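You operate a simulated robot arm through the tools that you are given. There is no shell and no other tool.

Carry out the task below with a simulated robot arm. There is one attempt and no reset: what you move stays moved.

JOB
Unlock the cabinet, move the oldest statement to the shred file, lock up.
Fine: the statements are filed in the top drawer; shut it before locking; the key stays in the lock.
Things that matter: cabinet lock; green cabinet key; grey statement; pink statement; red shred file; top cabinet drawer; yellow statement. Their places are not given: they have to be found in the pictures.

It is judged by the outcome, as a careful person would: the job done as asked, and still so three seconds after it is handed in. It fails if anything else is knocked over, pushed out of place, dropped, spilled or broken.

ROBOT AND FRAMES
A 6-joint arm with a two-finger parallel gripper, fixed in place. Base frame: the origin is on the floor under the middle of its stand, x ahead of it, y to its left, z up. Readings come in m, rad, newtons and seconds.
It reaches about 1.347 m from its shoulder. Its first joint turns from -2.897 to 2.897 rad. Payload 3.91 kg.
The TCP is the grasp point between the finger pads, 0.03 m short of the fingertips. In the tool frame z runs along the fingers and y along their closing line. The gripper opens to 0.11 m. The fingers are 0.02 m wide and 0.01 m thick; the gripper's body (0.048 by 0.112 m) begins 0.055 m behind the TCP.
Orientation is that of the tool frame in the base frame, as a unit quaternion [x, y, z, w]. With the fingers straight down and closing along the base's y, the tool's x points along the base's -x, its y along +y and its z along -z.

CONTROLS
- The arm moves only by the tool servo_tool. Its argument "moves" is a list of rows, each a list of 2 entries, a list of its own where there are three numbers: the shift along the base's x, y, z in m, then the turn, a rotation vector about the base's x, y, z in rad. In form: [[[tx, ty, tz], [rx, ry, rz]], ...]. A call has 1 to 20 rows; each row shifts and turns the commanded pose from where the row before left it. "jaw" is the closure in counts, from 0 (fully open) to 255 (shut), set as the call begins (left out, the last holds). Rows are played at 5 a second. More than 0.05 m and 0.15 rad between two rows, or a gripper value outside its range, and nothing of the call is played. Where a pose cannot be reached the arm comes as near as it can. A force on the tool above 40 N (or 10 N above the force at the start of the call, whichever is more), or a blocked arm, ends the call early, and 0.2 s more pass. Each finger travels about 0.108 m/s and halts on what it meets, pressing with about 41 N; the grip force reading is that of the motor and also rises with nothing between the fingers. The clock runs only during rows and for 0.2 s after the last one: add rows that do not move to give the fingers time. It gives the time, the measured TCP pose, the force on the tool (base axes), the opening and the grip force at its end, in the units of the frame above (readings bear some noise), with the torque about the TCP (base axes, N m) and any sound that the robot's microphone picked up.
- Cameras (640 x 400 px; columns grow to the right, rows downward): "scene" is fixed at [0.4007, -0.4982, 1.3706]; the picture's right is [0.41, -0.91, 0.00], its down [-0.59, -0.27, -0.76] and it looks along [0.69, 0.31, -0.65] (base axes); focal length 254 px, centre (320, 200). "wrist" rides on the gripper at [0.072, 0.017, -0.103] in the tool frame; the picture's right is [-0.23, 0.97, 0.00], its down [-0.76, -0.18, -0.62] and it looks along [-0.61, -0.14, 0.78] (tool axes); focal length 222 px, centre (320, 200).
- grab_frame(camera): a new picture of that camera. It takes no simulated time.
- locate(camera, pixels): for up to 12 pixels [column, row] of the newest picture of that camera ("zoom" is the newest enlarged one), the place [x, y, z] in the base frame of the surface seen there, good to about 0.002 m. It takes no simulated time.
- zoom(camera, box): a new picture of the part [left, top, right, bottom] of that camera's present view, enlarged. It takes no simulated time.
- sign_off(): hands the job in; it is judged then, once.

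Open the gripper and draw the arm clear of the work before you hand the job in, unless the task says otherwise.

The tools are called after ">>>" as a command line: name --argument value ..., lists and objects as JSON in quotes. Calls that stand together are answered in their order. servo_tool: Moves the arm, as the interface text tells. Its arguments: {"type":"object","properties":{"moves":{"type":"array","items":{"type":"array"}},"jaw":{"type":"number"}},"required":["moves"]} The other tools are called the same way: grab_frame (camera) takes a picture; locate (camera, pixels) gives the place of the surface under pixels of a picture; zoom (camera, box) takes an enlarged picture of a part of a camera's view; sign_off () hands the job in.

At the start:

```text
time: 0.0
tool_pos: [0.7223, 0.2024, 1.1753]
tool_rot: [0.0, 1.0, 0.0, 0.001]
force: [-0.5, -0.1, 0.6]
ft_torque: [0.04, -0.01, 0.06]
gripper_width: 0.1098
grasp_force: 0.1
```

scene: 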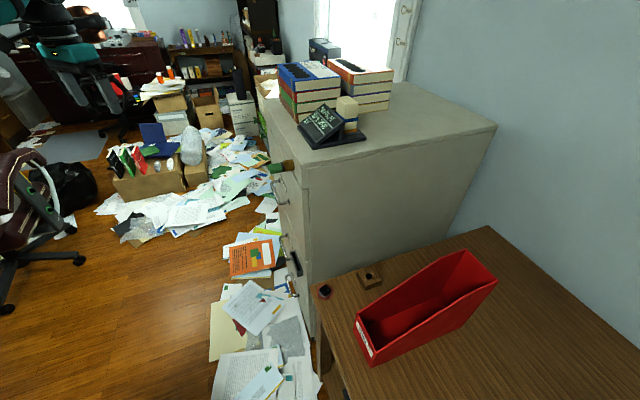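
wrist: 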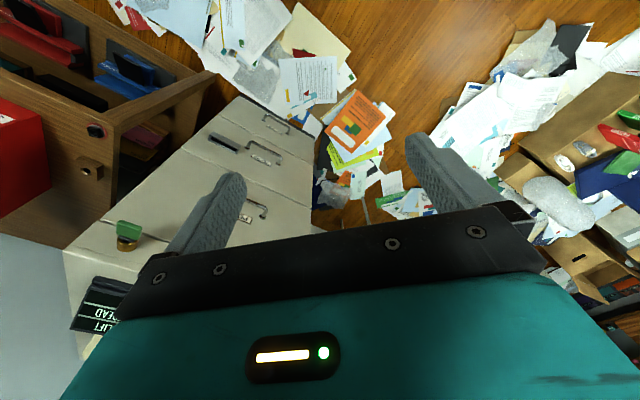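

The scene picture shows a grey cabinet at about (380,170), a red file on a side table at (425,305), and what looks like a green key at about (282,167). I'll enlarge these parts to see more.

>>> zoom --camera "scene" --box '[240, 120, 360, 195]'

>>> zoom --camera "wrist" --box '[60, 90, 320, 260]'

>>> zoom --camera "scene" --box '[260, 40, 420, 140]'

>>> zoom --camera "scene" --box '[300, 230, 520, 370]'

```text
5.33 times, centred on (300, 158) of scene
```

zoom: 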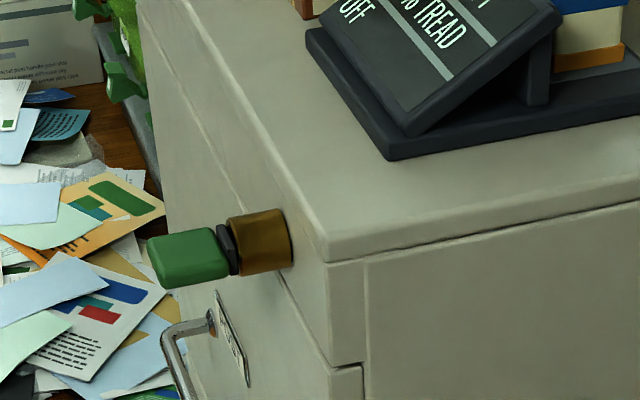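

```text
2.35 times, centred on (190, 175) of wrist
```

zoom: 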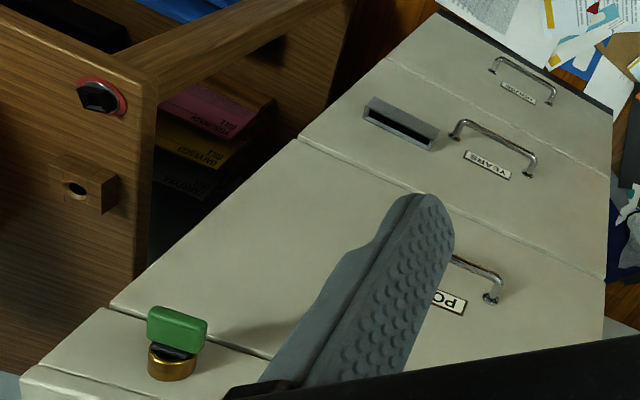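

```text
4.00 times, centred on (340, 90) of scene
```

zoom: 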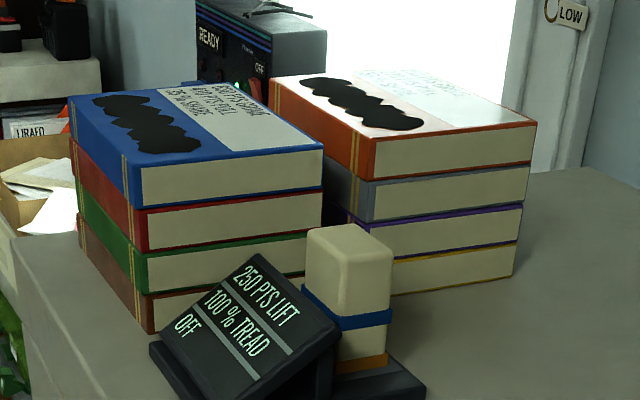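

```text
2.86 times, centred on (410, 300) of scene
```

zoom: 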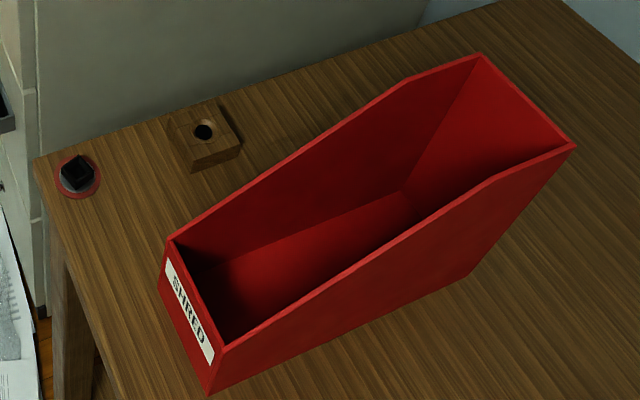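

The key (green grip, pixel (130,228) in the wrist picture) already seems to sit in a brass lock on the cabinet's front. I'll enlarge the pink/yellow items under the table near (210,145) in the wrist picture and other details.

>>> zoom --camera "wrist" --box '[80, 100, 200, 175]'

>>> zoom --camera "wrist" --box '[0, 0, 240, 150]'

>>> zoom --camera "wrist" --box '[60, 190, 220, 290]'

>>> zoom --camera "scene" --box '[240, 160, 360, 320]'

```text
5.33 times, centred on (140, 138) of wrist
```

zoom: 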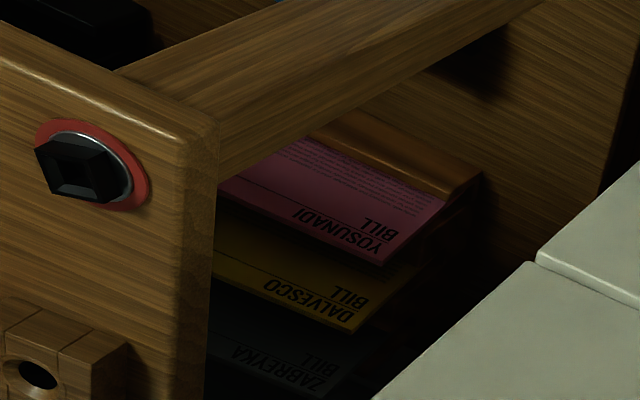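

```text
2.67 times, centred on (120, 75) of wrist
```

zoom: 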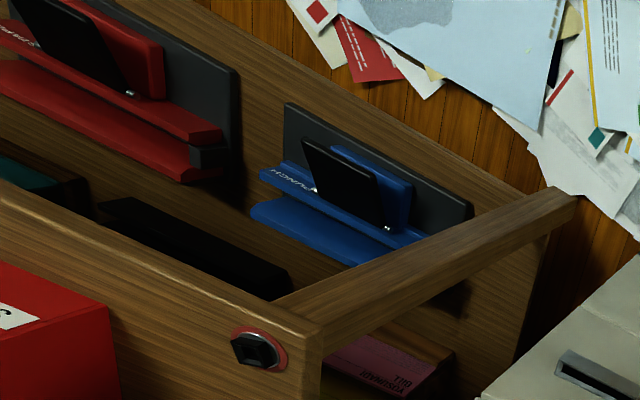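

```text
4.00 times, centred on (140, 240) of wrist
```

zoom: 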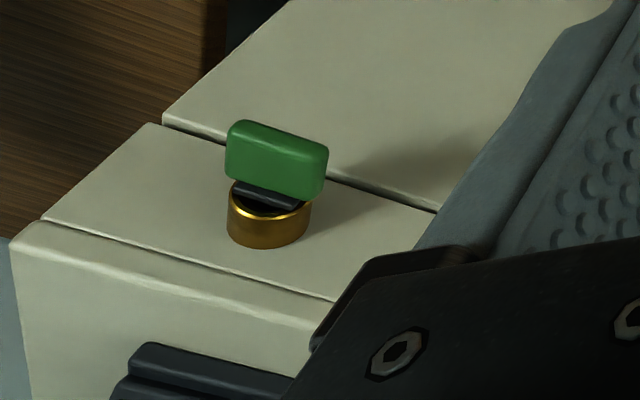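

```text
2.50 times, centred on (300, 240) of scene
```

zoom: 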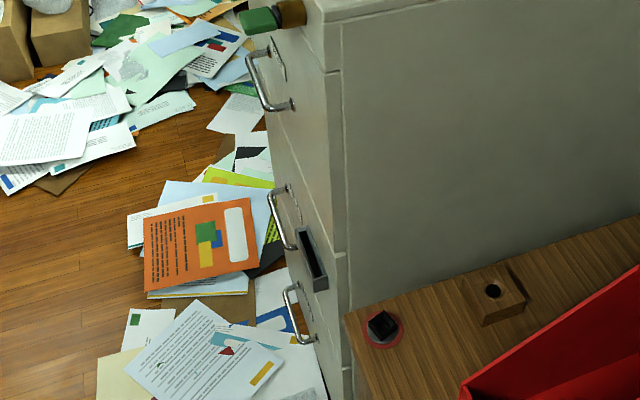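

The bills under the table are a shelf decor; the lock with the key is on the cabinet's front rail. I'll measure the key, lock, drawers, handle and the shred file.

>>> grab_frame --camera "wrist"

>>> locate --camera "wrist" --pixels '[[130, 228], [120, 229], [139, 233], [127, 246], [100, 222], [170, 243], [72, 252], [110, 215], [262, 210], [245, 200], [265, 147], [225, 143]]'

>>> grab_frame --camera "scene"

>>> locate --camera "scene" --pixels '[[275, 170], [285, 166], [291, 164], [301, 168], [496, 126], [263, 92], [357, 318], [373, 366], [498, 281], [466, 250], [489, 228], [370, 275]]'

```text
taken
```

wrist: 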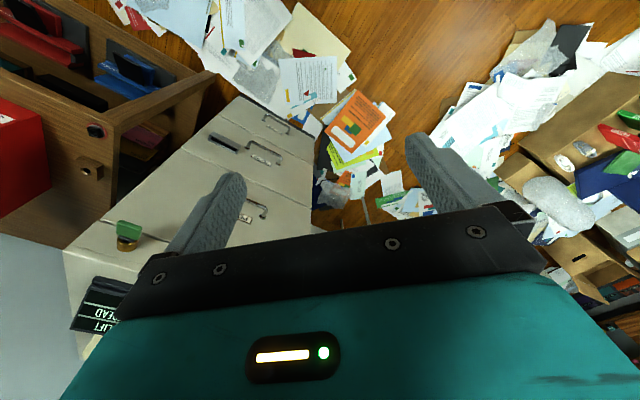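

```text
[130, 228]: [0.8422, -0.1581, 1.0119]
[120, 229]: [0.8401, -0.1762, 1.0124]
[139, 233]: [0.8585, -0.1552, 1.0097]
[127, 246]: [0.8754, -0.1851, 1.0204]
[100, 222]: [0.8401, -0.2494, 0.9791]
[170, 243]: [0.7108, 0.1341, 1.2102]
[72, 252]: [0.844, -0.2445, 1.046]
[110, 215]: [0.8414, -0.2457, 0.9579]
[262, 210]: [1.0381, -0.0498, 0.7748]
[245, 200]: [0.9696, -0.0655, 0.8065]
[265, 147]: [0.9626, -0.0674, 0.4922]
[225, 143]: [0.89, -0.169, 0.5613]
```

```text
taken
```

scene: 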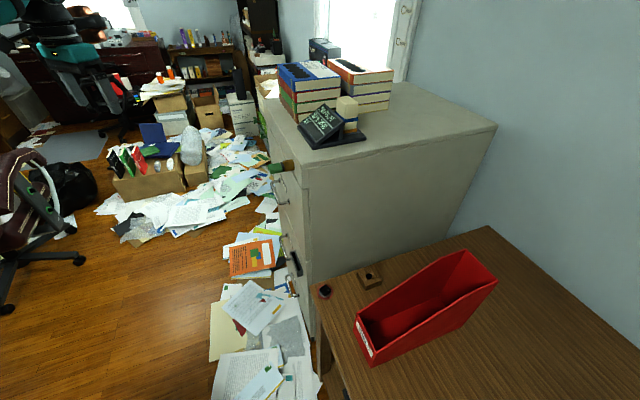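

```text
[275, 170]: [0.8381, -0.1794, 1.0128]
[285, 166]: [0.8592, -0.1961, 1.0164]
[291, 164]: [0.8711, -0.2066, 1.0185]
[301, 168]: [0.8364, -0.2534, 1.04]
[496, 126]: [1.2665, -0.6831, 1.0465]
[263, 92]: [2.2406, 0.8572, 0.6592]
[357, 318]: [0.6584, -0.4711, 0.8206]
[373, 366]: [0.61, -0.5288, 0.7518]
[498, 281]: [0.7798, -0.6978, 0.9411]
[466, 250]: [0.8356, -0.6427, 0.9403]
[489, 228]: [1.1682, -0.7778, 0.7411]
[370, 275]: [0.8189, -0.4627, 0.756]
```

The cabinet is turned about 45°: its front corner is near (0.837,-0.253) and the side runs to (1.267,-0.683), so the front faces (-0.707, 0.707). The key is at about (0.84,-0.17,1.012). I'll yaw the tool by -45° so that the wrist camera faces the front, then look.

>>> servo_tool --moves '[[[-0.01, 0.01, 0], [0, 0, -0.1309]], [[-0.01, 0.01, 0], [0, 0, -0.1309]], [[-0.01, 0.01, 0], [0, 0, -0.1309]], [[-0.01, 0.01, 0], [0, 0, -0.1309]], [[-0.01, 0.01, 0], [0, 0, -0.1309]], [[-0.01, 0.01, 0], [0, 0, -0.1309]]]' --jaw 0

>>> grab_frame --camera "wrist"

>>> grab_frame --camera "scene"

```text
time: 1.4
tool_pos: [0.6618, 0.2612, 1.1752]
tool_rot: [0.383, 0.924, 0.0, 0.0]
force: [-0.1, -0.4, 0.2]
ft_torque: [0.0, -0.01, 0.0]
gripper_width: 0.11
grasp_force: 0.1
```

```text
taken
```

wrist: 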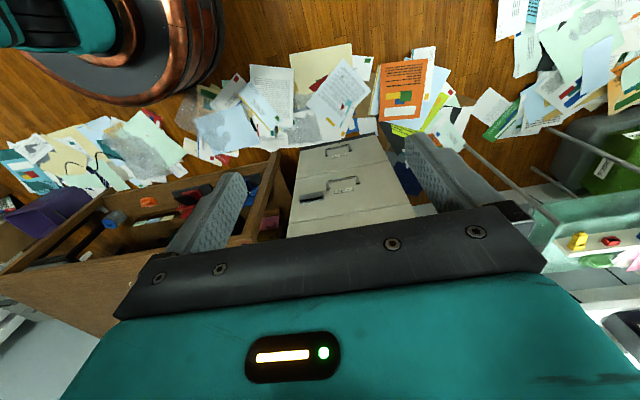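

```text
taken
```

scene: 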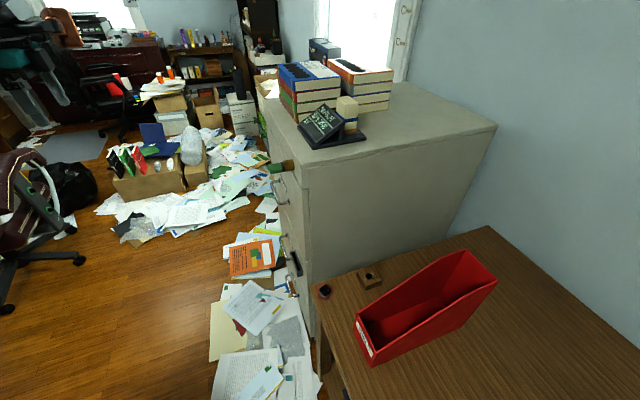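

The wrist camera now faces the cabinet. I'll tilt it 45° up and come closer and to the right so that the lock, key and top drawer front fill the view.

>>> servo_tool --moves '[[[0.0153, -0.0437, -0.009], [-0.0926, -0.0926, 0]], [[0.0153, -0.0437, -0.009], [-0.0926, -0.0926, 0]], [[0.0153, -0.0437, -0.009], [-0.0926, -0.0926, 0]], [[0.0153, -0.0437, -0.009], [-0.0926, -0.0926, 0]], [[0.0153, -0.0437, -0.009], [-0.0926, -0.0926, 0]], [[0.0153, -0.0437, -0.009], [-0.0926, -0.0926, 0]]]'

>>> grab_frame --camera "wrist"

```text
time: 2.8
tool_pos: [0.7511, -0.0015, 1.1207]
tool_rot: [0.352, 0.854, -0.147, 0.355]
force: [0.0, -0.1, 0.2]
ft_torque: [-0.02, 0.02, -0.01]
gripper_width: 0.1099
grasp_force: 0.0
```

```text
taken
```

wrist: 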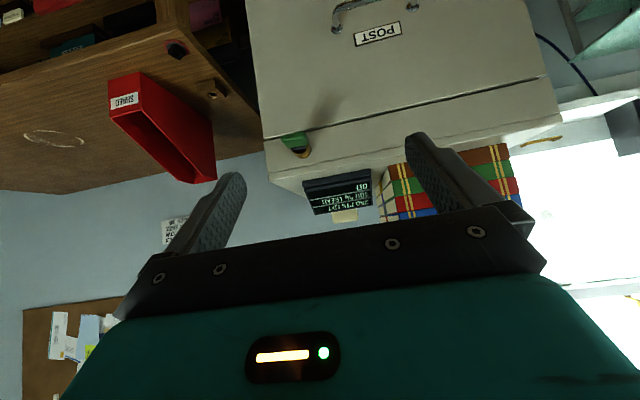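

The lock is at about (295,145) and the top drawer "POST" is above it in this upside-down view. I'll enlarge the lock and measure key, drawer corners and handle.

>>> zoom --camera "wrist" --box '[260, 115, 340, 165]'

>>> locate --camera "wrist" --pixels '[[294, 138], [284, 140], [304, 141], [303, 151], [266, 141], [264, 152], [400, 110], [540, 77], [562, 115], [376, 34], [337, 15], [412, 5]]'

>>> zoom --camera "wrist" --box '[280, 0, 600, 200]'

```text
8.00 times, centred on (300, 140) of wrist
```

zoom: 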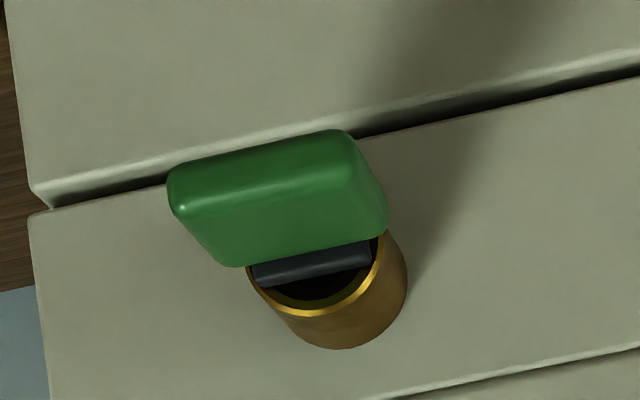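

```text
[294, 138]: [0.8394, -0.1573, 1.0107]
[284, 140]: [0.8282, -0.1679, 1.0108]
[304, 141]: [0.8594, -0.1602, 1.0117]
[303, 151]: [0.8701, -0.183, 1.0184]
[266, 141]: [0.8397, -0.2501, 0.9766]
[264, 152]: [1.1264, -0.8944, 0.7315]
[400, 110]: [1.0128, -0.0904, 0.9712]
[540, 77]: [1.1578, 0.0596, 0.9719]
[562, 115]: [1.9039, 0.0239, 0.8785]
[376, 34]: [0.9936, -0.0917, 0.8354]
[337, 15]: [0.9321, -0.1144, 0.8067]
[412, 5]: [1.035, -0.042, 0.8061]
```

```text
2.00 times, centred on (440, 100) of wrist
```

zoom: 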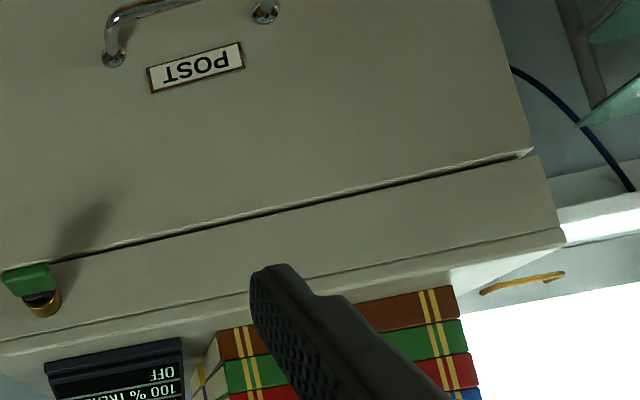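

I'll re-enlarge the lock and measure the bow's outline and the brass cylinder's rim precisely.

>>> zoom --camera "wrist" --box '[260, 115, 340, 165]'

>>> locate --camera "zoom" --pixels '[[185, 190], [260, 165], [340, 145], [350, 215], [235, 255], [300, 235], [370, 170], [270, 300], [375, 260], [330, 315], [345, 340], [400, 290]]'

>>> zoom --camera "scene" --box '[264, 150, 312, 180]'

```text
8.00 times, centred on (300, 140) of wrist
```

zoom: 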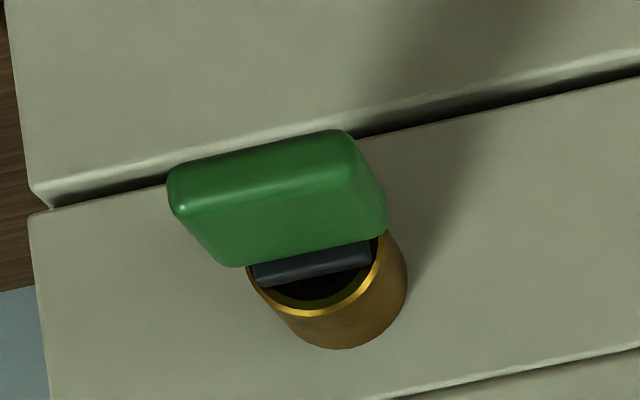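

```text
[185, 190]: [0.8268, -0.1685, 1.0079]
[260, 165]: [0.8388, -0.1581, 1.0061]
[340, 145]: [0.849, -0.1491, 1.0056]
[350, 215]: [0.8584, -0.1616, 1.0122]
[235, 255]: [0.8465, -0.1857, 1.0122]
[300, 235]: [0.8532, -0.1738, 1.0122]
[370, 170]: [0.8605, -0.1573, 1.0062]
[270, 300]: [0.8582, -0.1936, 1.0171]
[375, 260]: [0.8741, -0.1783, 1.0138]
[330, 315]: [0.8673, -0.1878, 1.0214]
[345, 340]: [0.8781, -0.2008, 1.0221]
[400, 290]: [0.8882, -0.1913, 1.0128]
```

```text
13.33 times, centred on (288, 165) of scene
```

zoom: 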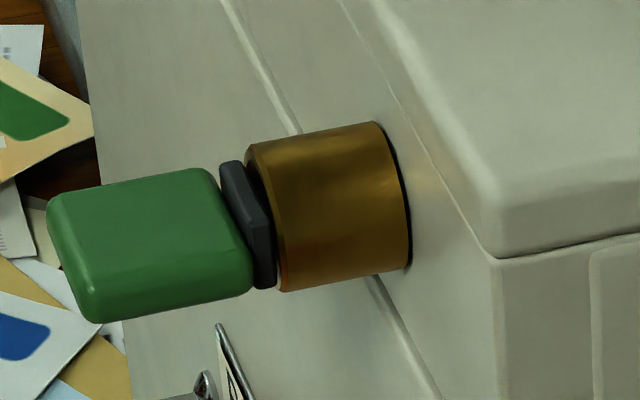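

The bow spans about 34 mm horizontally (centre x,y ≈ 0.847,-0.167, z ≈ 1.008), is thin vertically, and the brass cylinder axis is inward along (0.707,-0.707,0). I'll bring the tool level, pointing into the lock, and roll it so that the fingers close vertically on the bow's broad faces, staying 8 cm short of it.

>>> servo_tool --moves '[[[0.0046, -0.0161, -0.0188], [-0.0926, -0.0926, 0]], [[0.0046, -0.0161, -0.0188], [-0.0926, -0.0926, 0]], [[0.0046, -0.0161, -0.0188], [-0.0926, -0.0926, 0]], [[0.0046, -0.0161, -0.0188], [-0.0926, -0.0926, 0]], [[0.0046, -0.0161, -0.0188], [-0.0926, -0.0926, 0]], [[0.0046, -0.0161, -0.0188], [-0.0926, -0.0926, 0]], [[0, 0, 0], [0.0926, -0.0926, 0]], [[0, 0, 0], [0.0926, -0.0926, 0]], [[0, 0, 0], [0.0926, -0.0926, 0]], [[0, 0, 0], [0.0926, -0.0926, 0]], [[0, 0, 0], [0.0926, -0.0926, 0]], [[0, 0, 0], [0.0926, -0.0926, 0]], [[0, 0, 0], [0.0926, -0.0926, 0]], [[0, 0, 0], [0.0926, -0.0926, 0]], [[0, 0, 0], [0.0926, -0.0926, 0]], [[0, 0, 0], [0.0926, -0.0926, 0]], [[0, 0, 0], [0.0926, -0.0926, 0]], [[0, 0, 0], [0.0926, -0.0926, 0]]]'

>>> grab_frame --camera "wrist"

>>> grab_frame --camera "scene"

```text
time: 6.6
tool_pos: [0.8031, -0.0779, 1.2582]
tool_rot: [0.67, 0.308, 0.24, 0.631]
force: [1.1, 0.3, -1.5]
ft_torque: [-0.07, -0.04, -0.09]
gripper_width: 0.1099
grasp_force: 0.0
out of reach, approached as far as the arm can: row 13, 14, 15, 16, 17, 18
```

```text
taken
```

wrist: 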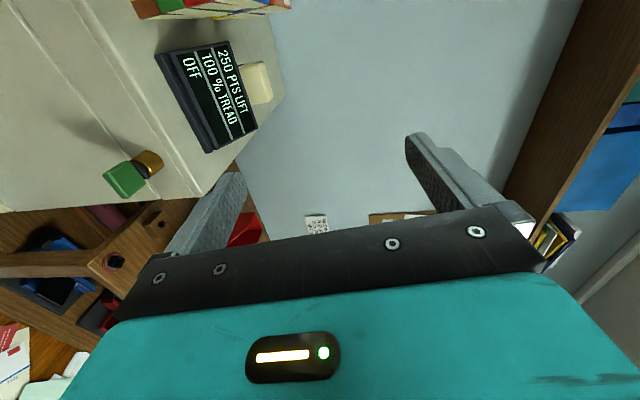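

```text
taken
```

scene: 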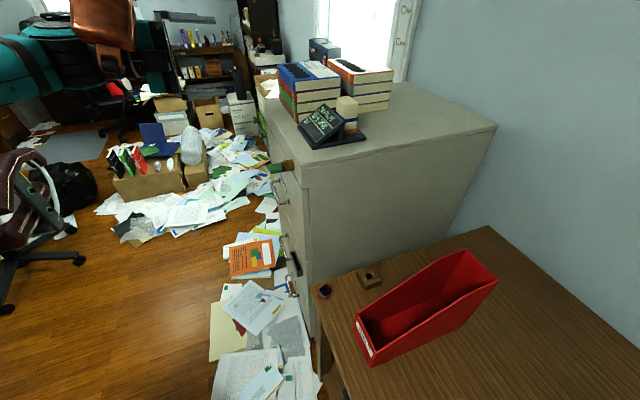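

Rows 13–18 of the roll were out of reach and the arm ended higher at z=1.258, with the pose near the asked orientation but displaced. I'll undo the roll and go the opposite way, watching the readings.

>>> servo_tool --moves '[[[0, 0, 0], [-0.0926, 0.0926, 0]], [[0, 0, 0], [-0.0926, 0.0926, 0]], [[0, 0, 0], [-0.0926, 0.0926, 0]], [[0, 0, 0], [-0.0926, 0.0926, 0]], [[0, 0, 0], [-0.0926, 0.0926, 0]], [[0, 0, 0], [-0.0926, 0.0926, 0]]]'

>>> grab_frame --camera "wrist"

```text
time: 8.0
tool_pos: [0.8033, -0.0778, 1.2588]
tool_rot: [0.512, 0.521, -0.044, 0.682]
force: [0.5, 0.1, 0.6]
ft_torque: [-0.01, 0.01, -0.02]
gripper_width: 0.11
grasp_force: 0.0
```

```text
taken
```

wrist: 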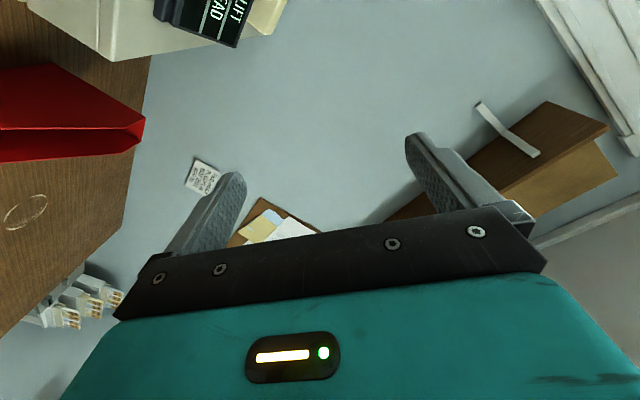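

The commanded pose was rebased there. I'll continue rolling the other way until the tool's x points right (-t), which puts the camera on the right side of the gripper.

>>> servo_tool --moves '[[[0, 0, 0], [-0.0926, 0.0926, 0]], [[0, 0, 0], [-0.0926, 0.0926, 0]], [[0, 0, 0], [-0.0926, 0.0926, 0]], [[0, 0, 0], [-0.0926, 0.0926, 0]], [[0, 0, 0], [-0.0926, 0.0926, 0]], [[0, 0, 0], [-0.0926, 0.0926, 0]], [[0, 0, 0], [-0.0926, 0.0926, 0]], [[0, 0, 0], [-0.0926, 0.0926, 0]], [[0, 0, 0], [-0.0926, 0.0926, 0]], [[0, 0, 0], [-0.0926, 0.0926, 0]], [[0, 0, 0], [-0.0926, 0.0926, 0]], [[0, 0, 0], [-0.0926, 0.0926, 0]], [[0, 0, 0], [-0.0926, 0.0926, 0]], [[0, 0, 0], [-0.0926, 0.0926, 0]], [[0, 0, 0], [-0.0926, 0.0926, 0]], [[0, 0, 0], [-0.0926, 0.0926, 0]], [[0, 0, 0], [-0.0926, 0.0926, 0]], [[0, 0, 0], [-0.0926, 0.0926, 0]]]'

>>> grab_frame --camera "wrist"

>>> grab_frame --camera "scene"

```text
time: 11.8
tool_pos: [0.8036, -0.0785, 1.2602]
tool_rot: [0.279, -0.616, 0.691, -0.255]
force: [-1.3, -0.1, -0.2]
ft_torque: [0.0, -0.04, 0.0]
gripper_width: 0.1101
grasp_force: 0.0
```

```text
taken
```

wrist: 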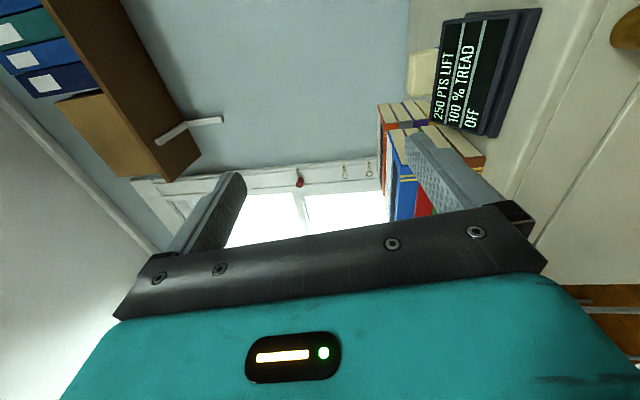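

```text
taken
```

scene: 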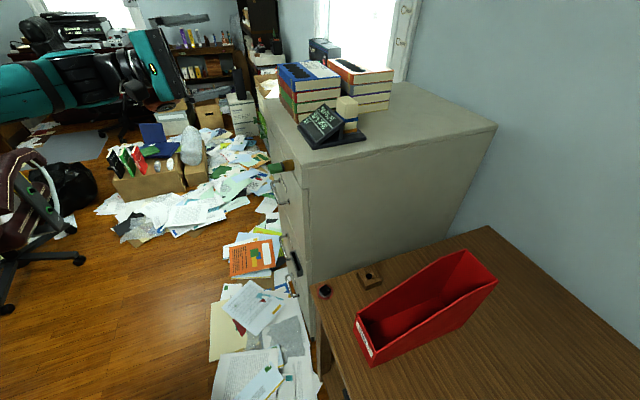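

The tool is now near the wanted orientation with a small tilt error (z axis 4.9° up). I'll correct the tilt and descend to the key's height, still 8 cm short of it.

>>> servo_tool --moves '[[[0, 0, 0], [0.0555, 0.005, 0.003]], [[0, 0, 0], [0.0555, 0.005, 0.003]], [[-0.00224, -0.00224, -0.0252], [0, 0, 0]], [[-0.00224, -0.00224, -0.0252], [0, 0, 0]], [[-0.00224, -0.00224, -0.0252], [0, 0, 0]], [[-0.00224, -0.00224, -0.0252], [0, 0, 0]], [[-0.00224, -0.00224, -0.0252], [0, 0, 0]], [[-0.00224, -0.00224, -0.0252], [0, 0, 0]], [[-0.00224, -0.00224, -0.0252], [0, 0, 0]], [[-0.00224, -0.00224, -0.0252], [0, 0, 0]], [[-0.00224, -0.00224, -0.0252], [0, 0, 0]], [[-0.00224, -0.00224, -0.0252], [0, 0, 0]]]'

>>> grab_frame --camera "wrist"

>>> grab_frame --camera "scene"

```text
time: 14.4
tool_pos: [0.7799, -0.0998, 1.0054]
tool_rot: [-0.269, 0.655, -0.653, 0.27]
force: [0.7, 0.1, -0.3]
ft_torque: [-0.01, -0.01, 0.03]
gripper_width: 0.11
grasp_force: 0.0
```

```text
taken
```

wrist: 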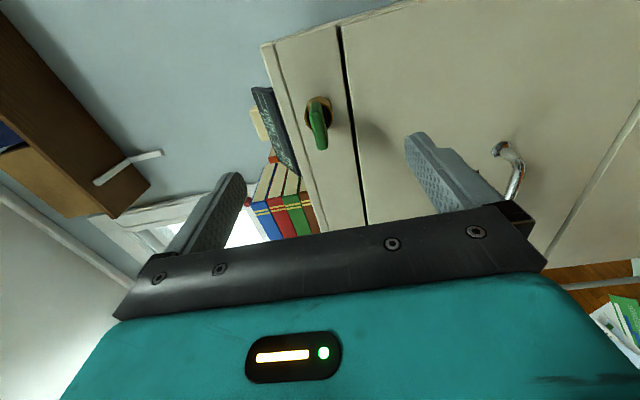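

```text
taken
```

scene: 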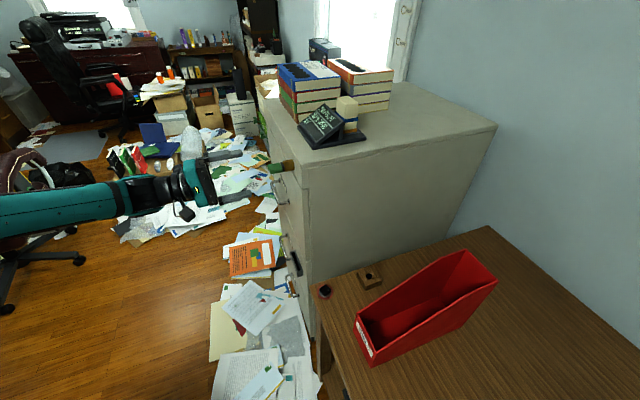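

The tool is level and points at the lock, with the arm coming in from the left of the scene picture. I'll zoom on the key at (318,122) to measure its thickness from this side.

>>> zoom --camera "wrist" --box '[278, 85, 358, 160]'

>>> locate --camera "zoom" --pixels '[[290, 170], [340, 170], [325, 240], [320, 290], [365, 280], [390, 235], [370, 160], [350, 120], [250, 120], [400, 120], [420, 180], [320, 90]]'

```text
5.33 times, centred on (318, 122) of wrist
```

zoom: 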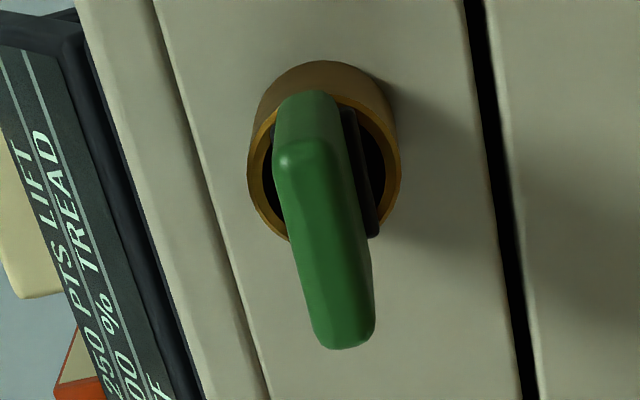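

```text
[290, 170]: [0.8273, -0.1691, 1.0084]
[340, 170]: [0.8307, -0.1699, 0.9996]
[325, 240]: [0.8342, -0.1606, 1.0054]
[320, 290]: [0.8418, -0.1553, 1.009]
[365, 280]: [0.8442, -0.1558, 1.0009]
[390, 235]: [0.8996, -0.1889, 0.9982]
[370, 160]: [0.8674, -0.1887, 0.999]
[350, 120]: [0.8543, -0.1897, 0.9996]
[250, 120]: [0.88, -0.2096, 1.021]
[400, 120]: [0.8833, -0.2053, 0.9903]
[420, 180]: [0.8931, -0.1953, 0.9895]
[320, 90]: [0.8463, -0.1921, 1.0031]
```

The bow is ~13 mm thick and centred at z≈1.0055, matching the TCP height (1.0054), and s matches too. I'll part-close the jaw to ~5 cm and advance 8 cm so that the pads straddle the bow.

>>> servo_tool --moves '[[[0, 0, 0], [0, 0, 0]], [[0, 0, 0], [0, 0, 0]], [[0.0115, -0.0115, 0], [0, 0, 0]], [[0.0115, -0.0115, 0], [0, 0, 0]], [[0.0115, -0.0115, 0], [0, 0, 0]], [[0.0115, -0.0115, 0], [0, 0, 0]], [[0.0113, -0.0113, 0], [0, 0, 0]], [[0, 0, 0], [0, 0, 0]]]' --jaw 139

>>> grab_frame --camera "wrist"

>>> zoom --camera "scene" --box '[160, 110, 340, 220]'

```text
time: 16.2
tool_pos: [0.8371, -0.1575, 1.007]
tool_rot: [-0.269, 0.655, -0.653, 0.269]
force: [0.0, -0.4, 0.0]
ft_torque: [0.01, -0.04, 0.03]
gripper_width: 0.0504
grasp_force: 0.1
```

```text
taken
```

wrist: 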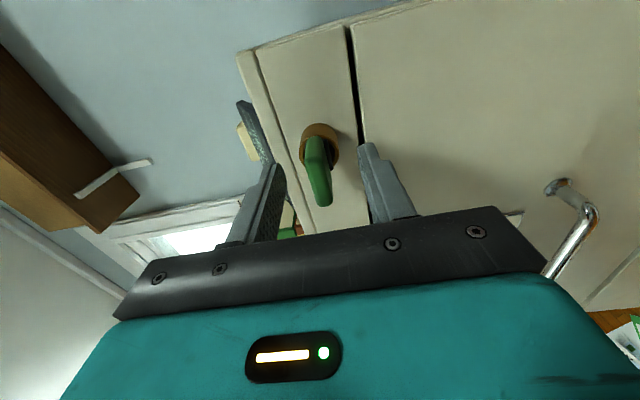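

```text
3.56 times, centred on (250, 165) of scene
```

zoom: 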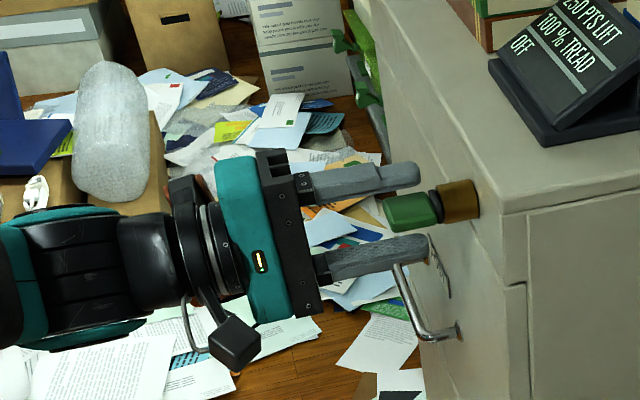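

The fingers straddle the bow. I'll check the fingertip positions against the bow before closing.

>>> locate --camera "wrist" --pixels '[[362, 146], [372, 148], [270, 170], [282, 166], [316, 170], [322, 200], [318, 145]]'

>>> locate --camera "zoom" --pixels '[[415, 178], [422, 243], [395, 215], [435, 205], [460, 195]]'

```text
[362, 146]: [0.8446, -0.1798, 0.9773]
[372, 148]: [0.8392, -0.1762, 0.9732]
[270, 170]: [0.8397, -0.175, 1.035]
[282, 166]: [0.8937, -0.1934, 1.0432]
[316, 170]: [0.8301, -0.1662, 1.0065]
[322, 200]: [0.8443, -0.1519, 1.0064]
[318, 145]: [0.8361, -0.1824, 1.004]
```

```text
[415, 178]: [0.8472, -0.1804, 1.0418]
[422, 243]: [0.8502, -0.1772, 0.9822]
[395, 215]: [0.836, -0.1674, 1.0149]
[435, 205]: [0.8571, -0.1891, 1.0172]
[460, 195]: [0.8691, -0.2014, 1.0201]
```

Fingertips reach n≈-0.727, overlapping nearly the entire bow (n -0.704 to -0.730). I'll close the jaw on it.

>>> servo_tool --moves '[[[0, 0, 0], [0, 0, 0]], [[0, 0, 0], [0, 0, 0]], [[0, 0, 0], [0, 0, 0]], [[0, 0, 0], [0, 0, 0]], [[0, 0, 0], [0, 0, 0]]]' --jaw 255

>>> zoom --camera "wrist" --box '[220, 80, 420, 240]'

```text
time: 17.4
tool_pos: [0.8368, -0.1571, 1.0075]
tool_rot: [-0.269, 0.654, -0.653, 0.269]
force: [1.0, -0.1, 0.3]
ft_torque: [-0.04, -0.03, 0.01]
gripper_width: 0.0099
grasp_force: 40.9
```

```text
2.50 times, centred on (320, 160) of wrist
```

zoom: 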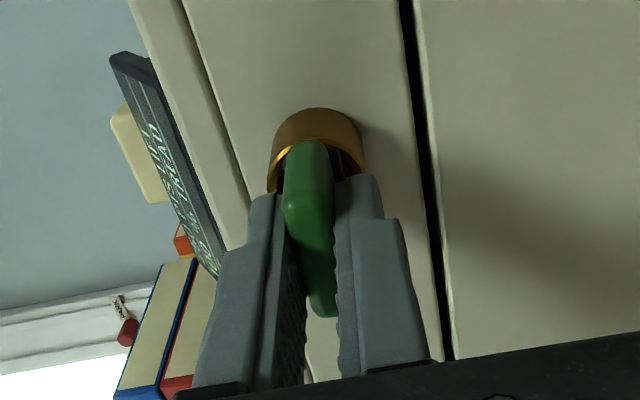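

The bow is held (9.9 mm, 41 N) with little side force. I'll try a small clockwise turn (about the inward axis) and watch torque and sound.

>>> servo_tool --moves '[[[0, 0, 0], [0.05, -0.05, 0]], [[0, 0, 0], [0.05, -0.05, 0]], [[0, 0, 0], [0, 0, 0]]]'

>>> zoom --camera "wrist" --box '[220, 80, 420, 240]'

```text
time: 18.2
tool_pos: [0.8376, -0.1584, 1.0074]
tool_rot: [-0.222, 0.671, -0.632, 0.316]
force: [-3.4, 1.7, 2.7]
ft_torque: [-0.07, -0.08, -0.09]
gripper_width: 0.0101
grasp_force: 40.8
```

```text
2.50 times, centred on (320, 160) of wrist
```

zoom: 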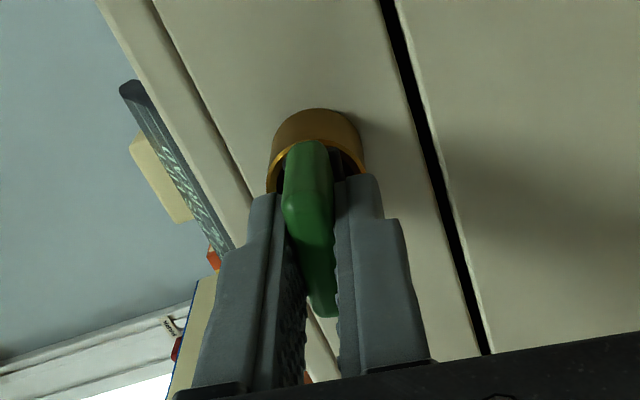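

The key turns along with the fingers with almost no torque. I'll continue clockwise in steps.

>>> servo_tool --moves '[[[0, 0, 0], [0.07, -0.07, 0]], [[0, 0, 0], [0.07, -0.07, 0]], [[0, 0, 0], [0.07, -0.07, 0]], [[0, 0, 0], [0.07, -0.07, 0]], [[0, 0, 0], [0.07, -0.07, 0]], [[0, 0, 0], [0, 0, 0]]]'

>>> zoom --camera "wrist" --box '[220, 80, 420, 240]'

```text
time: 19.6
tool_pos: [0.8394, -0.1584, 1.0081]
tool_rot: [-0.052, 0.706, -0.535, 0.46]
force: [-14.6, 7.0, 0.2]
ft_torque: [0.01, 0.11, -0.18]
gripper_width: 0.0099
grasp_force: 40.9
```

```text
2.50 times, centred on (320, 160) of wrist
```

zoom: 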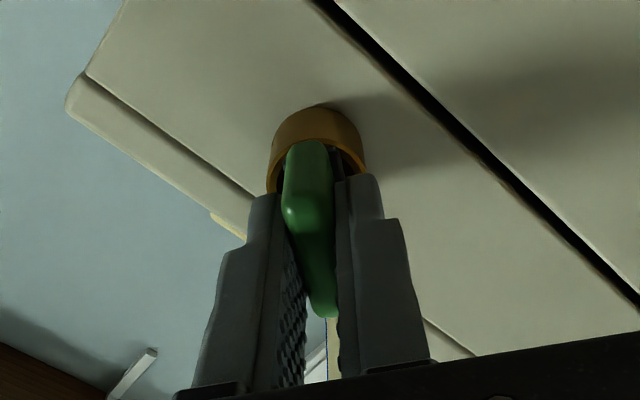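

No resistance in torque, but an axial force of ~15 N has built up and the TCP drifted ~2 mm inward. I'll ease 2 mm outward and read the force again before turning further.

>>> servo_tool --moves '[[[-0.0014, 0.0014, 0], [0, 0, 0]], [[0, 0, 0], [0, 0, 0]]]'

```text
time: 20.2
tool_pos: [0.8378, -0.1572, 1.0079]
tool_rot: [-0.052, 0.707, -0.535, 0.46]
force: [-0.2, -5.1, 2.9]
ft_torque: [-0.06, -0.09, -0.11]
gripper_width: 0.0099
grasp_force: 41.0
```

Force dropped to about 6 N. I'll continue turning clockwise.

>>> servo_tool --moves '[[[0, 0, 0], [0.07, -0.07, 0]], [[0, 0, 0], [0.07, -0.07, 0]], [[0, 0, 0], [0.07, -0.07, 0]], [[0, 0, 0], [0.07, -0.07, 0]], [[0, 0, 0], [0, 0, 0]]]'

>>> zoom --camera "wrist" --box '[220, 80, 420, 240]'

```text
time: 21.4
tool_pos: [0.8363, -0.1564, 1.0073]
tool_rot: [0.088, 0.703, -0.433, 0.557]
force: [-3.4, -3.7, 4.6]
ft_torque: [-0.14, -0.1, -0.19]
gripper_width: 0.01
grasp_force: 41.0
```

```text
2.50 times, centred on (320, 160) of wrist
```

zoom: 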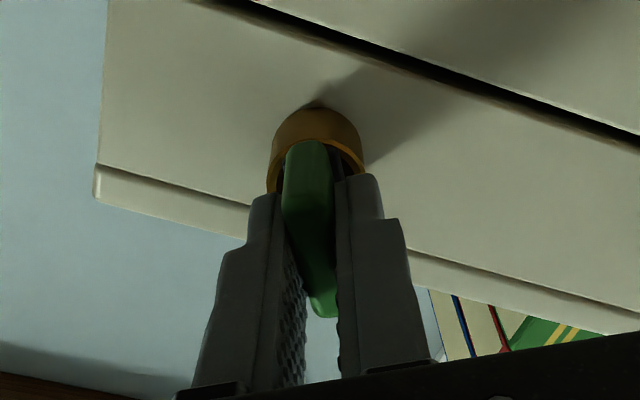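

About 59° so far with little load. I'll continue another ~25°.

>>> servo_tool --moves '[[[0, 0, 0], [0.07, -0.07, 0]], [[0, 0, 0], [0.07, -0.07, 0]], [[0, 0, 0], [0.07, -0.07, 0]], [[0, 0, 0], [0.07, -0.07, 0]], [[0, 0, 0], [0, 0, 0]]]'

>>> zoom --camera "wrist" --box '[220, 80, 420, 240]'

```text
time: 22.6
tool_pos: [0.8368, -0.1573, 1.0076]
tool_rot: [0.224, 0.673, -0.315, 0.631]
force: [-2.1, -2.2, 1.7]
ft_torque: [-0.1, -0.04, -0.17]
gripper_width: 0.0097
grasp_force: 41.1
```

```text
2.50 times, centred on (320, 160) of wrist
```

zoom: 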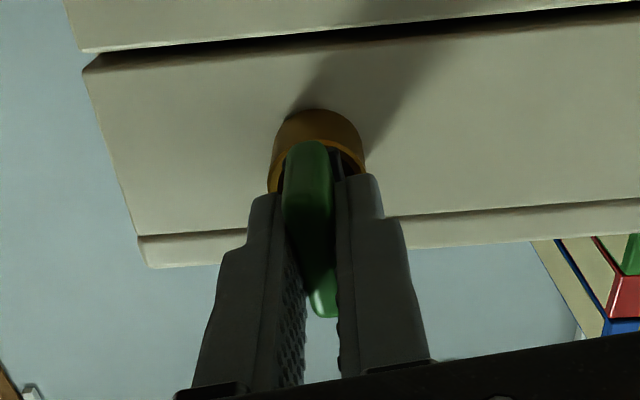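

About 82° now. I'll finish to 90° and see whether a stop or click shows.

>>> servo_tool --moves '[[[0, 0, 0], [0.05, -0.05, 0]], [[0, 0, 0], [0.05, -0.05, 0]], [[0, 0, 0], [0, 0, 0]]]'

>>> zoom --camera "wrist" --box '[220, 80, 420, 240]'

```text
time: 23.4
tool_pos: [0.8376, -0.156, 1.0087]
tool_rot: [0.27, 0.655, -0.269, 0.652]
force: [-0.4, -6.0, 2.9]
ft_torque: [-0.09, -0.09, -0.19]
gripper_width: 0.0101
grasp_force: 40.9
```

```text
2.50 times, centred on (320, 160) of wrist
```

zoom: 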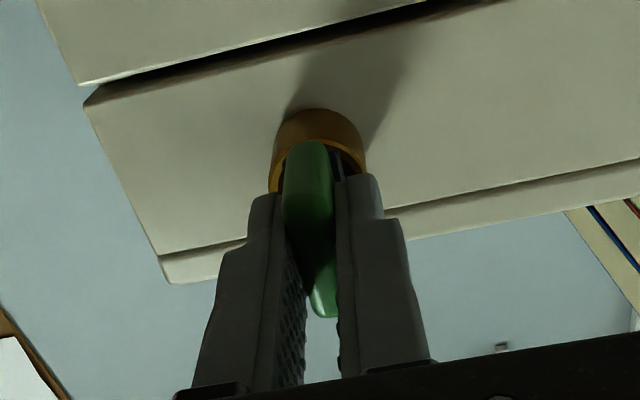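

The bow is vertical (90°) with no sound or torque yet. I'll probe slightly further for an end stop.

>>> servo_tool --moves '[[[0, 0, 0], [0.04, -0.04, 0]], [[0, 0, 0], [0, 0, 0]]]'

>>> zoom --camera "wrist" --box '[220, 80, 420, 240]'

```text
time: 24.0
tool_pos: [0.8366, -0.1561, 1.0078]
tool_rot: [0.289, 0.647, -0.252, 0.659]
force: [-0.7, -4.6, 3.8]
ft_torque: [-0.12, -0.15, -0.19]
gripper_width: 0.0097
grasp_force: 41.3
```

```text
2.50 times, centred on (320, 160) of wrist
```

zoom: 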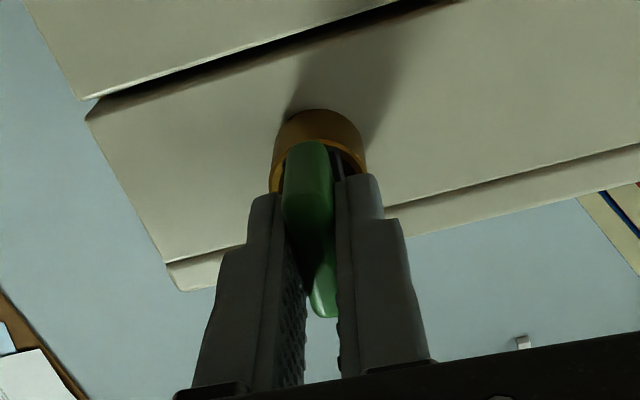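

Still free at ~93°. I'll go on a bit more to feel for a stop.

>>> servo_tool --moves '[[[0, 0, 0], [0.05, -0.05, 0]], [[0, 0, 0], [0.05, -0.05, 0]], [[0, 0, 0], [0.05, -0.05, 0]], [[0, 0, 0], [0, 0, 0]]]'

>>> zoom --camera "wrist" --box '[220, 80, 420, 240]'

```text
time: 25.0
tool_pos: [0.8361, -0.1565, 1.0069]
tool_rot: [0.356, 0.613, -0.18, 0.682]
force: [-0.7, -6.4, 1.1]
ft_torque: [-0.1, -0.09, -0.27]
gripper_width: 0.0101
grasp_force: 41.0
```

```text
2.50 times, centred on (320, 160) of wrist
```

zoom: 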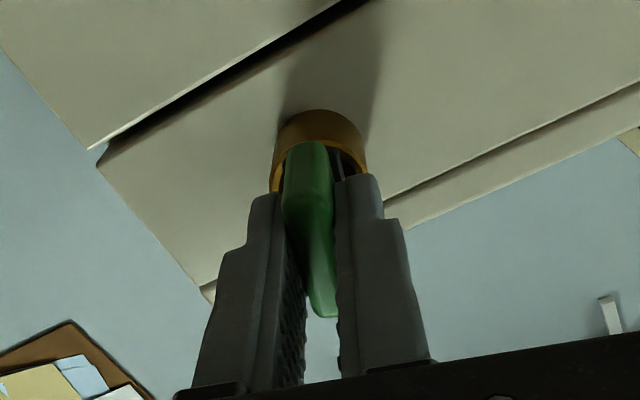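

At ~105° there is still no stop or sound. I'll continue cautiously a little more.

>>> servo_tool --moves '[[[0, 0, 0], [0.05, -0.05, 0]], [[0, 0, 0], [0.05, -0.05, 0]], [[0, 0, 0], [0.05, -0.05, 0]], [[0, 0, 0], [0.05, -0.05, 0]], [[0, 0, 0], [0, 0, 0]]]'

>>> zoom --camera "wrist" --box '[220, 80, 420, 240]'

```text
time: 26.2
tool_pos: [0.836, -0.1563, 1.0073]
tool_rot: [0.438, 0.557, -0.082, 0.701]
force: [-1.8, -4.4, 3.4]
ft_torque: [-0.12, -0.14, -0.22]
gripper_width: 0.0099
grasp_force: 41.2
```

```text
2.50 times, centred on (320, 160) of wrist
```

zoom: 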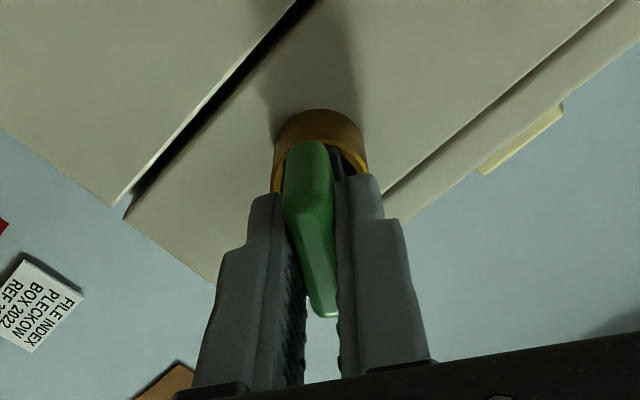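

At ~122° there is still no stop, torque or sound. I'll turn back to the start angle and feel a little on the counter-clockwise side for a stop or click.

>>> servo_tool --moves '[[[0, 0, 0], [-0.1, 0.1, 0]], [[0, 0, 0], [-0.1, 0.1, 0]], [[0, 0, 0], [-0.1, 0.1, 0]], [[0, 0, 0], [-0.1, 0.1, 0]], [[0, 0, 0], [-0.1, 0.1, 0]], [[0, 0, 0], [-0.1, 0.1, 0]], [[0, 0, 0], [-0.1, 0.1, 0]], [[0, 0, 0], [-0.1, 0.1, 0]], [[0, 0, 0], [-0.1, 0.1, 0]], [[0, 0, 0], [-0.1, 0.1, 0]], [[0, 0, 0], [-0.1, 0.1, 0]], [[0, 0, 0], [-0.1, 0.1, 0]], [[0, 0, 0], [-0.1, 0.1, 0]], [[0, 0, 0], [-0.1, 0.1, 0]], [[0, 0, 0], [-0.1, 0.1, 0]]]'

>>> zoom --camera "wrist" --box '[220, 80, 420, 240]'

```text
time: 29.4
tool_pos: [0.8356, -0.1555, 1.007]
tool_rot: [-0.271, 0.654, -0.654, 0.268]
force: [-0.6, -1.6, 2.3]
ft_torque: [-0.09, -0.14, -0.15]
gripper_width: 0.0099
grasp_force: 40.7
```

```text
2.50 times, centred on (320, 160) of wrist
```

zoom: 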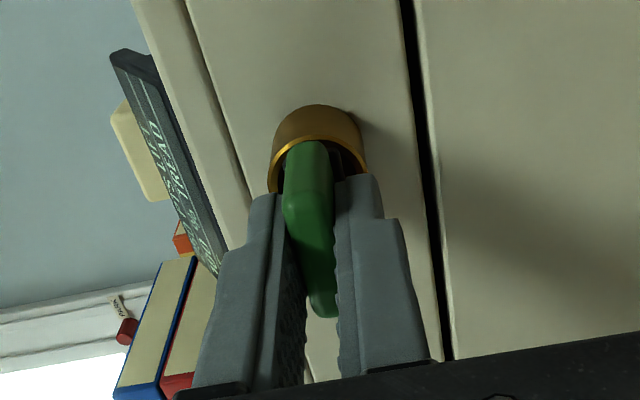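

Back at the start angle with low forces. Now I probe counter-clockwise.

>>> servo_tool --moves '[[[0, 0, 0], [-0.05, 0.05, 0]], [[0, 0, 0], [-0.05, 0.05, 0]], [[0, 0, 0], [0, 0, 0]]]'

>>> zoom --camera "wrist" --box '[220, 80, 420, 240]'

```text
time: 30.2
tool_pos: [0.8362, -0.1571, 1.0079]
tool_rot: [0.316, -0.634, 0.671, -0.222]
force: [-2.0, -3.3, 2.6]
ft_torque: [-0.06, -0.08, -0.18]
gripper_width: 0.0099
grasp_force: 41.3
```

```text
2.50 times, centred on (320, 160) of wrist
```

zoom: 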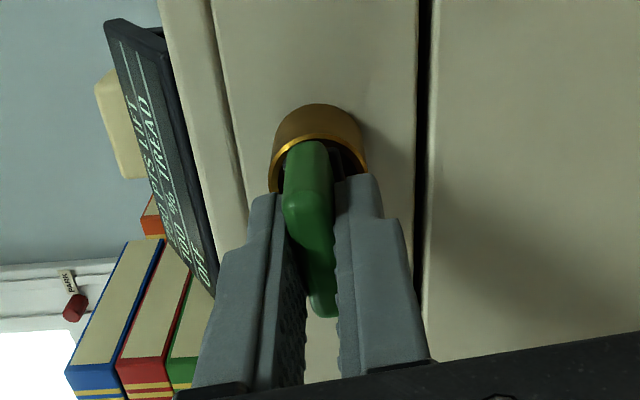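

Free this way as well. I'll continue counter-clockwise in two larger steps to 90°.

>>> servo_tool --moves '[[[0, 0, 0], [-0.07, 0.07, 0]], [[0, 0, 0], [-0.07, 0.07, 0]], [[0, 0, 0], [-0.07, 0.07, 0]], [[0, 0, 0], [-0.07, 0.07, 0]], [[0, 0, 0], [-0.07, 0.07, 0]], [[0, 0, 0], [-0.07, 0.07, 0]], [[0, 0, 0], [-0.07, 0.07, 0]], [[0, 0, 0], [0, 0, 0]]]'

>>> zoom --camera "wrist" --box '[220, 80, 420, 240]'

```text
time: 32.0
tool_pos: [0.8365, -0.1564, 1.0069]
tool_rot: [0.511, -0.488, 0.708, 0.019]
force: [-0.7, -1.8, 0.8]
ft_torque: [-0.05, -0.07, -0.06]
gripper_width: 0.0097
grasp_force: 40.8
```

```text
2.50 times, centred on (320, 160) of wrist
```

zoom: 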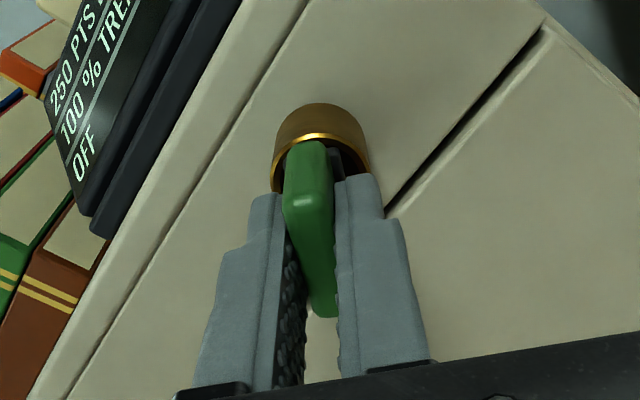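

The key spins freely both ways, so it is probably not seated in the lock (there's a ~14 mm gap between bow and brass). I'll turn it back to its original angle and then test a gentle push inward.

>>> servo_tool --moves '[[[0, 0, 0], [0.07375, -0.07375, 0]], [[0, 0, 0], [0.07375, -0.07375, 0]], [[0, 0, 0], [0.07375, -0.07375, 0]], [[0, 0, 0], [0.07375, -0.07375, 0]], [[0, 0, 0], [0.07375, -0.07375, 0]], [[0, 0, 0], [0.07375, -0.07375, 0]], [[0, 0, 0], [0.07375, -0.07375, 0]], [[0, 0, 0], [0.07375, -0.07375, 0]], [[0, 0, 0], [0, 0, 0]]]'

>>> zoom --camera "wrist" --box '[270, 110, 370, 190]'

>>> zoom --camera "scene" --box '[250, 140, 314, 180]'

```text
time: 34.0
tool_pos: [0.8374, -0.1567, 1.0081]
tool_rot: [-0.268, 0.655, -0.653, 0.27]
force: [-0.3, -0.4, 0.0]
ft_torque: [0.02, -0.01, -0.04]
gripper_width: 0.0099
grasp_force: 40.4
```

```text
5.00 times, centred on (320, 150) of wrist
```

zoom: 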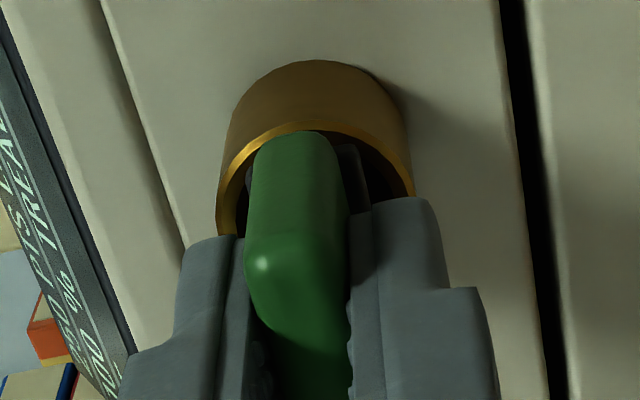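

```text
10.00 times, centred on (282, 160) of scene
```

zoom: 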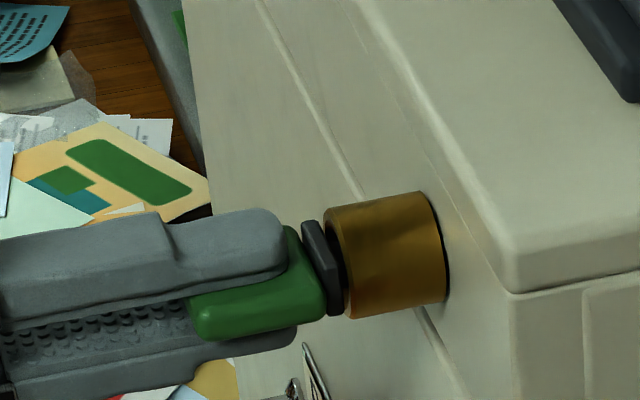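

The black collar of the key sits just in front of the brass rim with a small gap, and forces are ~0. I'll push inward 3 mm gently and read the force.

>>> servo_tool --moves '[[[0.0007, -0.0007, 0], [0, 0, 0]], [[0.0007, -0.0007, 0], [0, 0, 0]], [[0.0007, -0.0007, 0], [0, 0, 0]], [[0, 0, 0], [0, 0, 0]]]'

>>> zoom --camera "scene" --box '[250, 140, 314, 180]'

```text
time: 35.0
tool_pos: [0.8381, -0.1571, 1.0077]
tool_rot: [-0.27, 0.654, -0.654, 0.27]
force: [-22.1, 12.4, -3.9]
ft_torque: [0.14, 0.19, -0.27]
gripper_width: 0.0098
grasp_force: 40.6
```

```text
10.00 times, centred on (282, 160) of scene
```

zoom: 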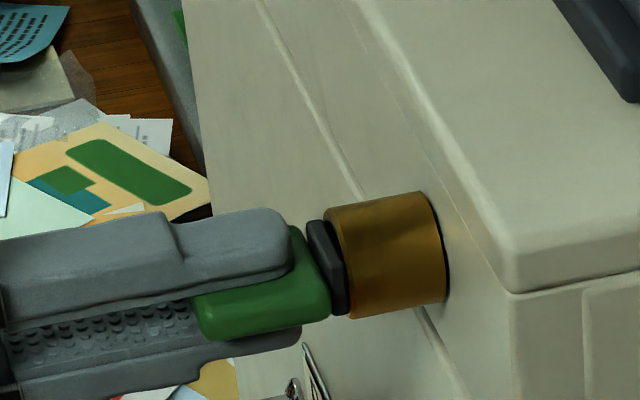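

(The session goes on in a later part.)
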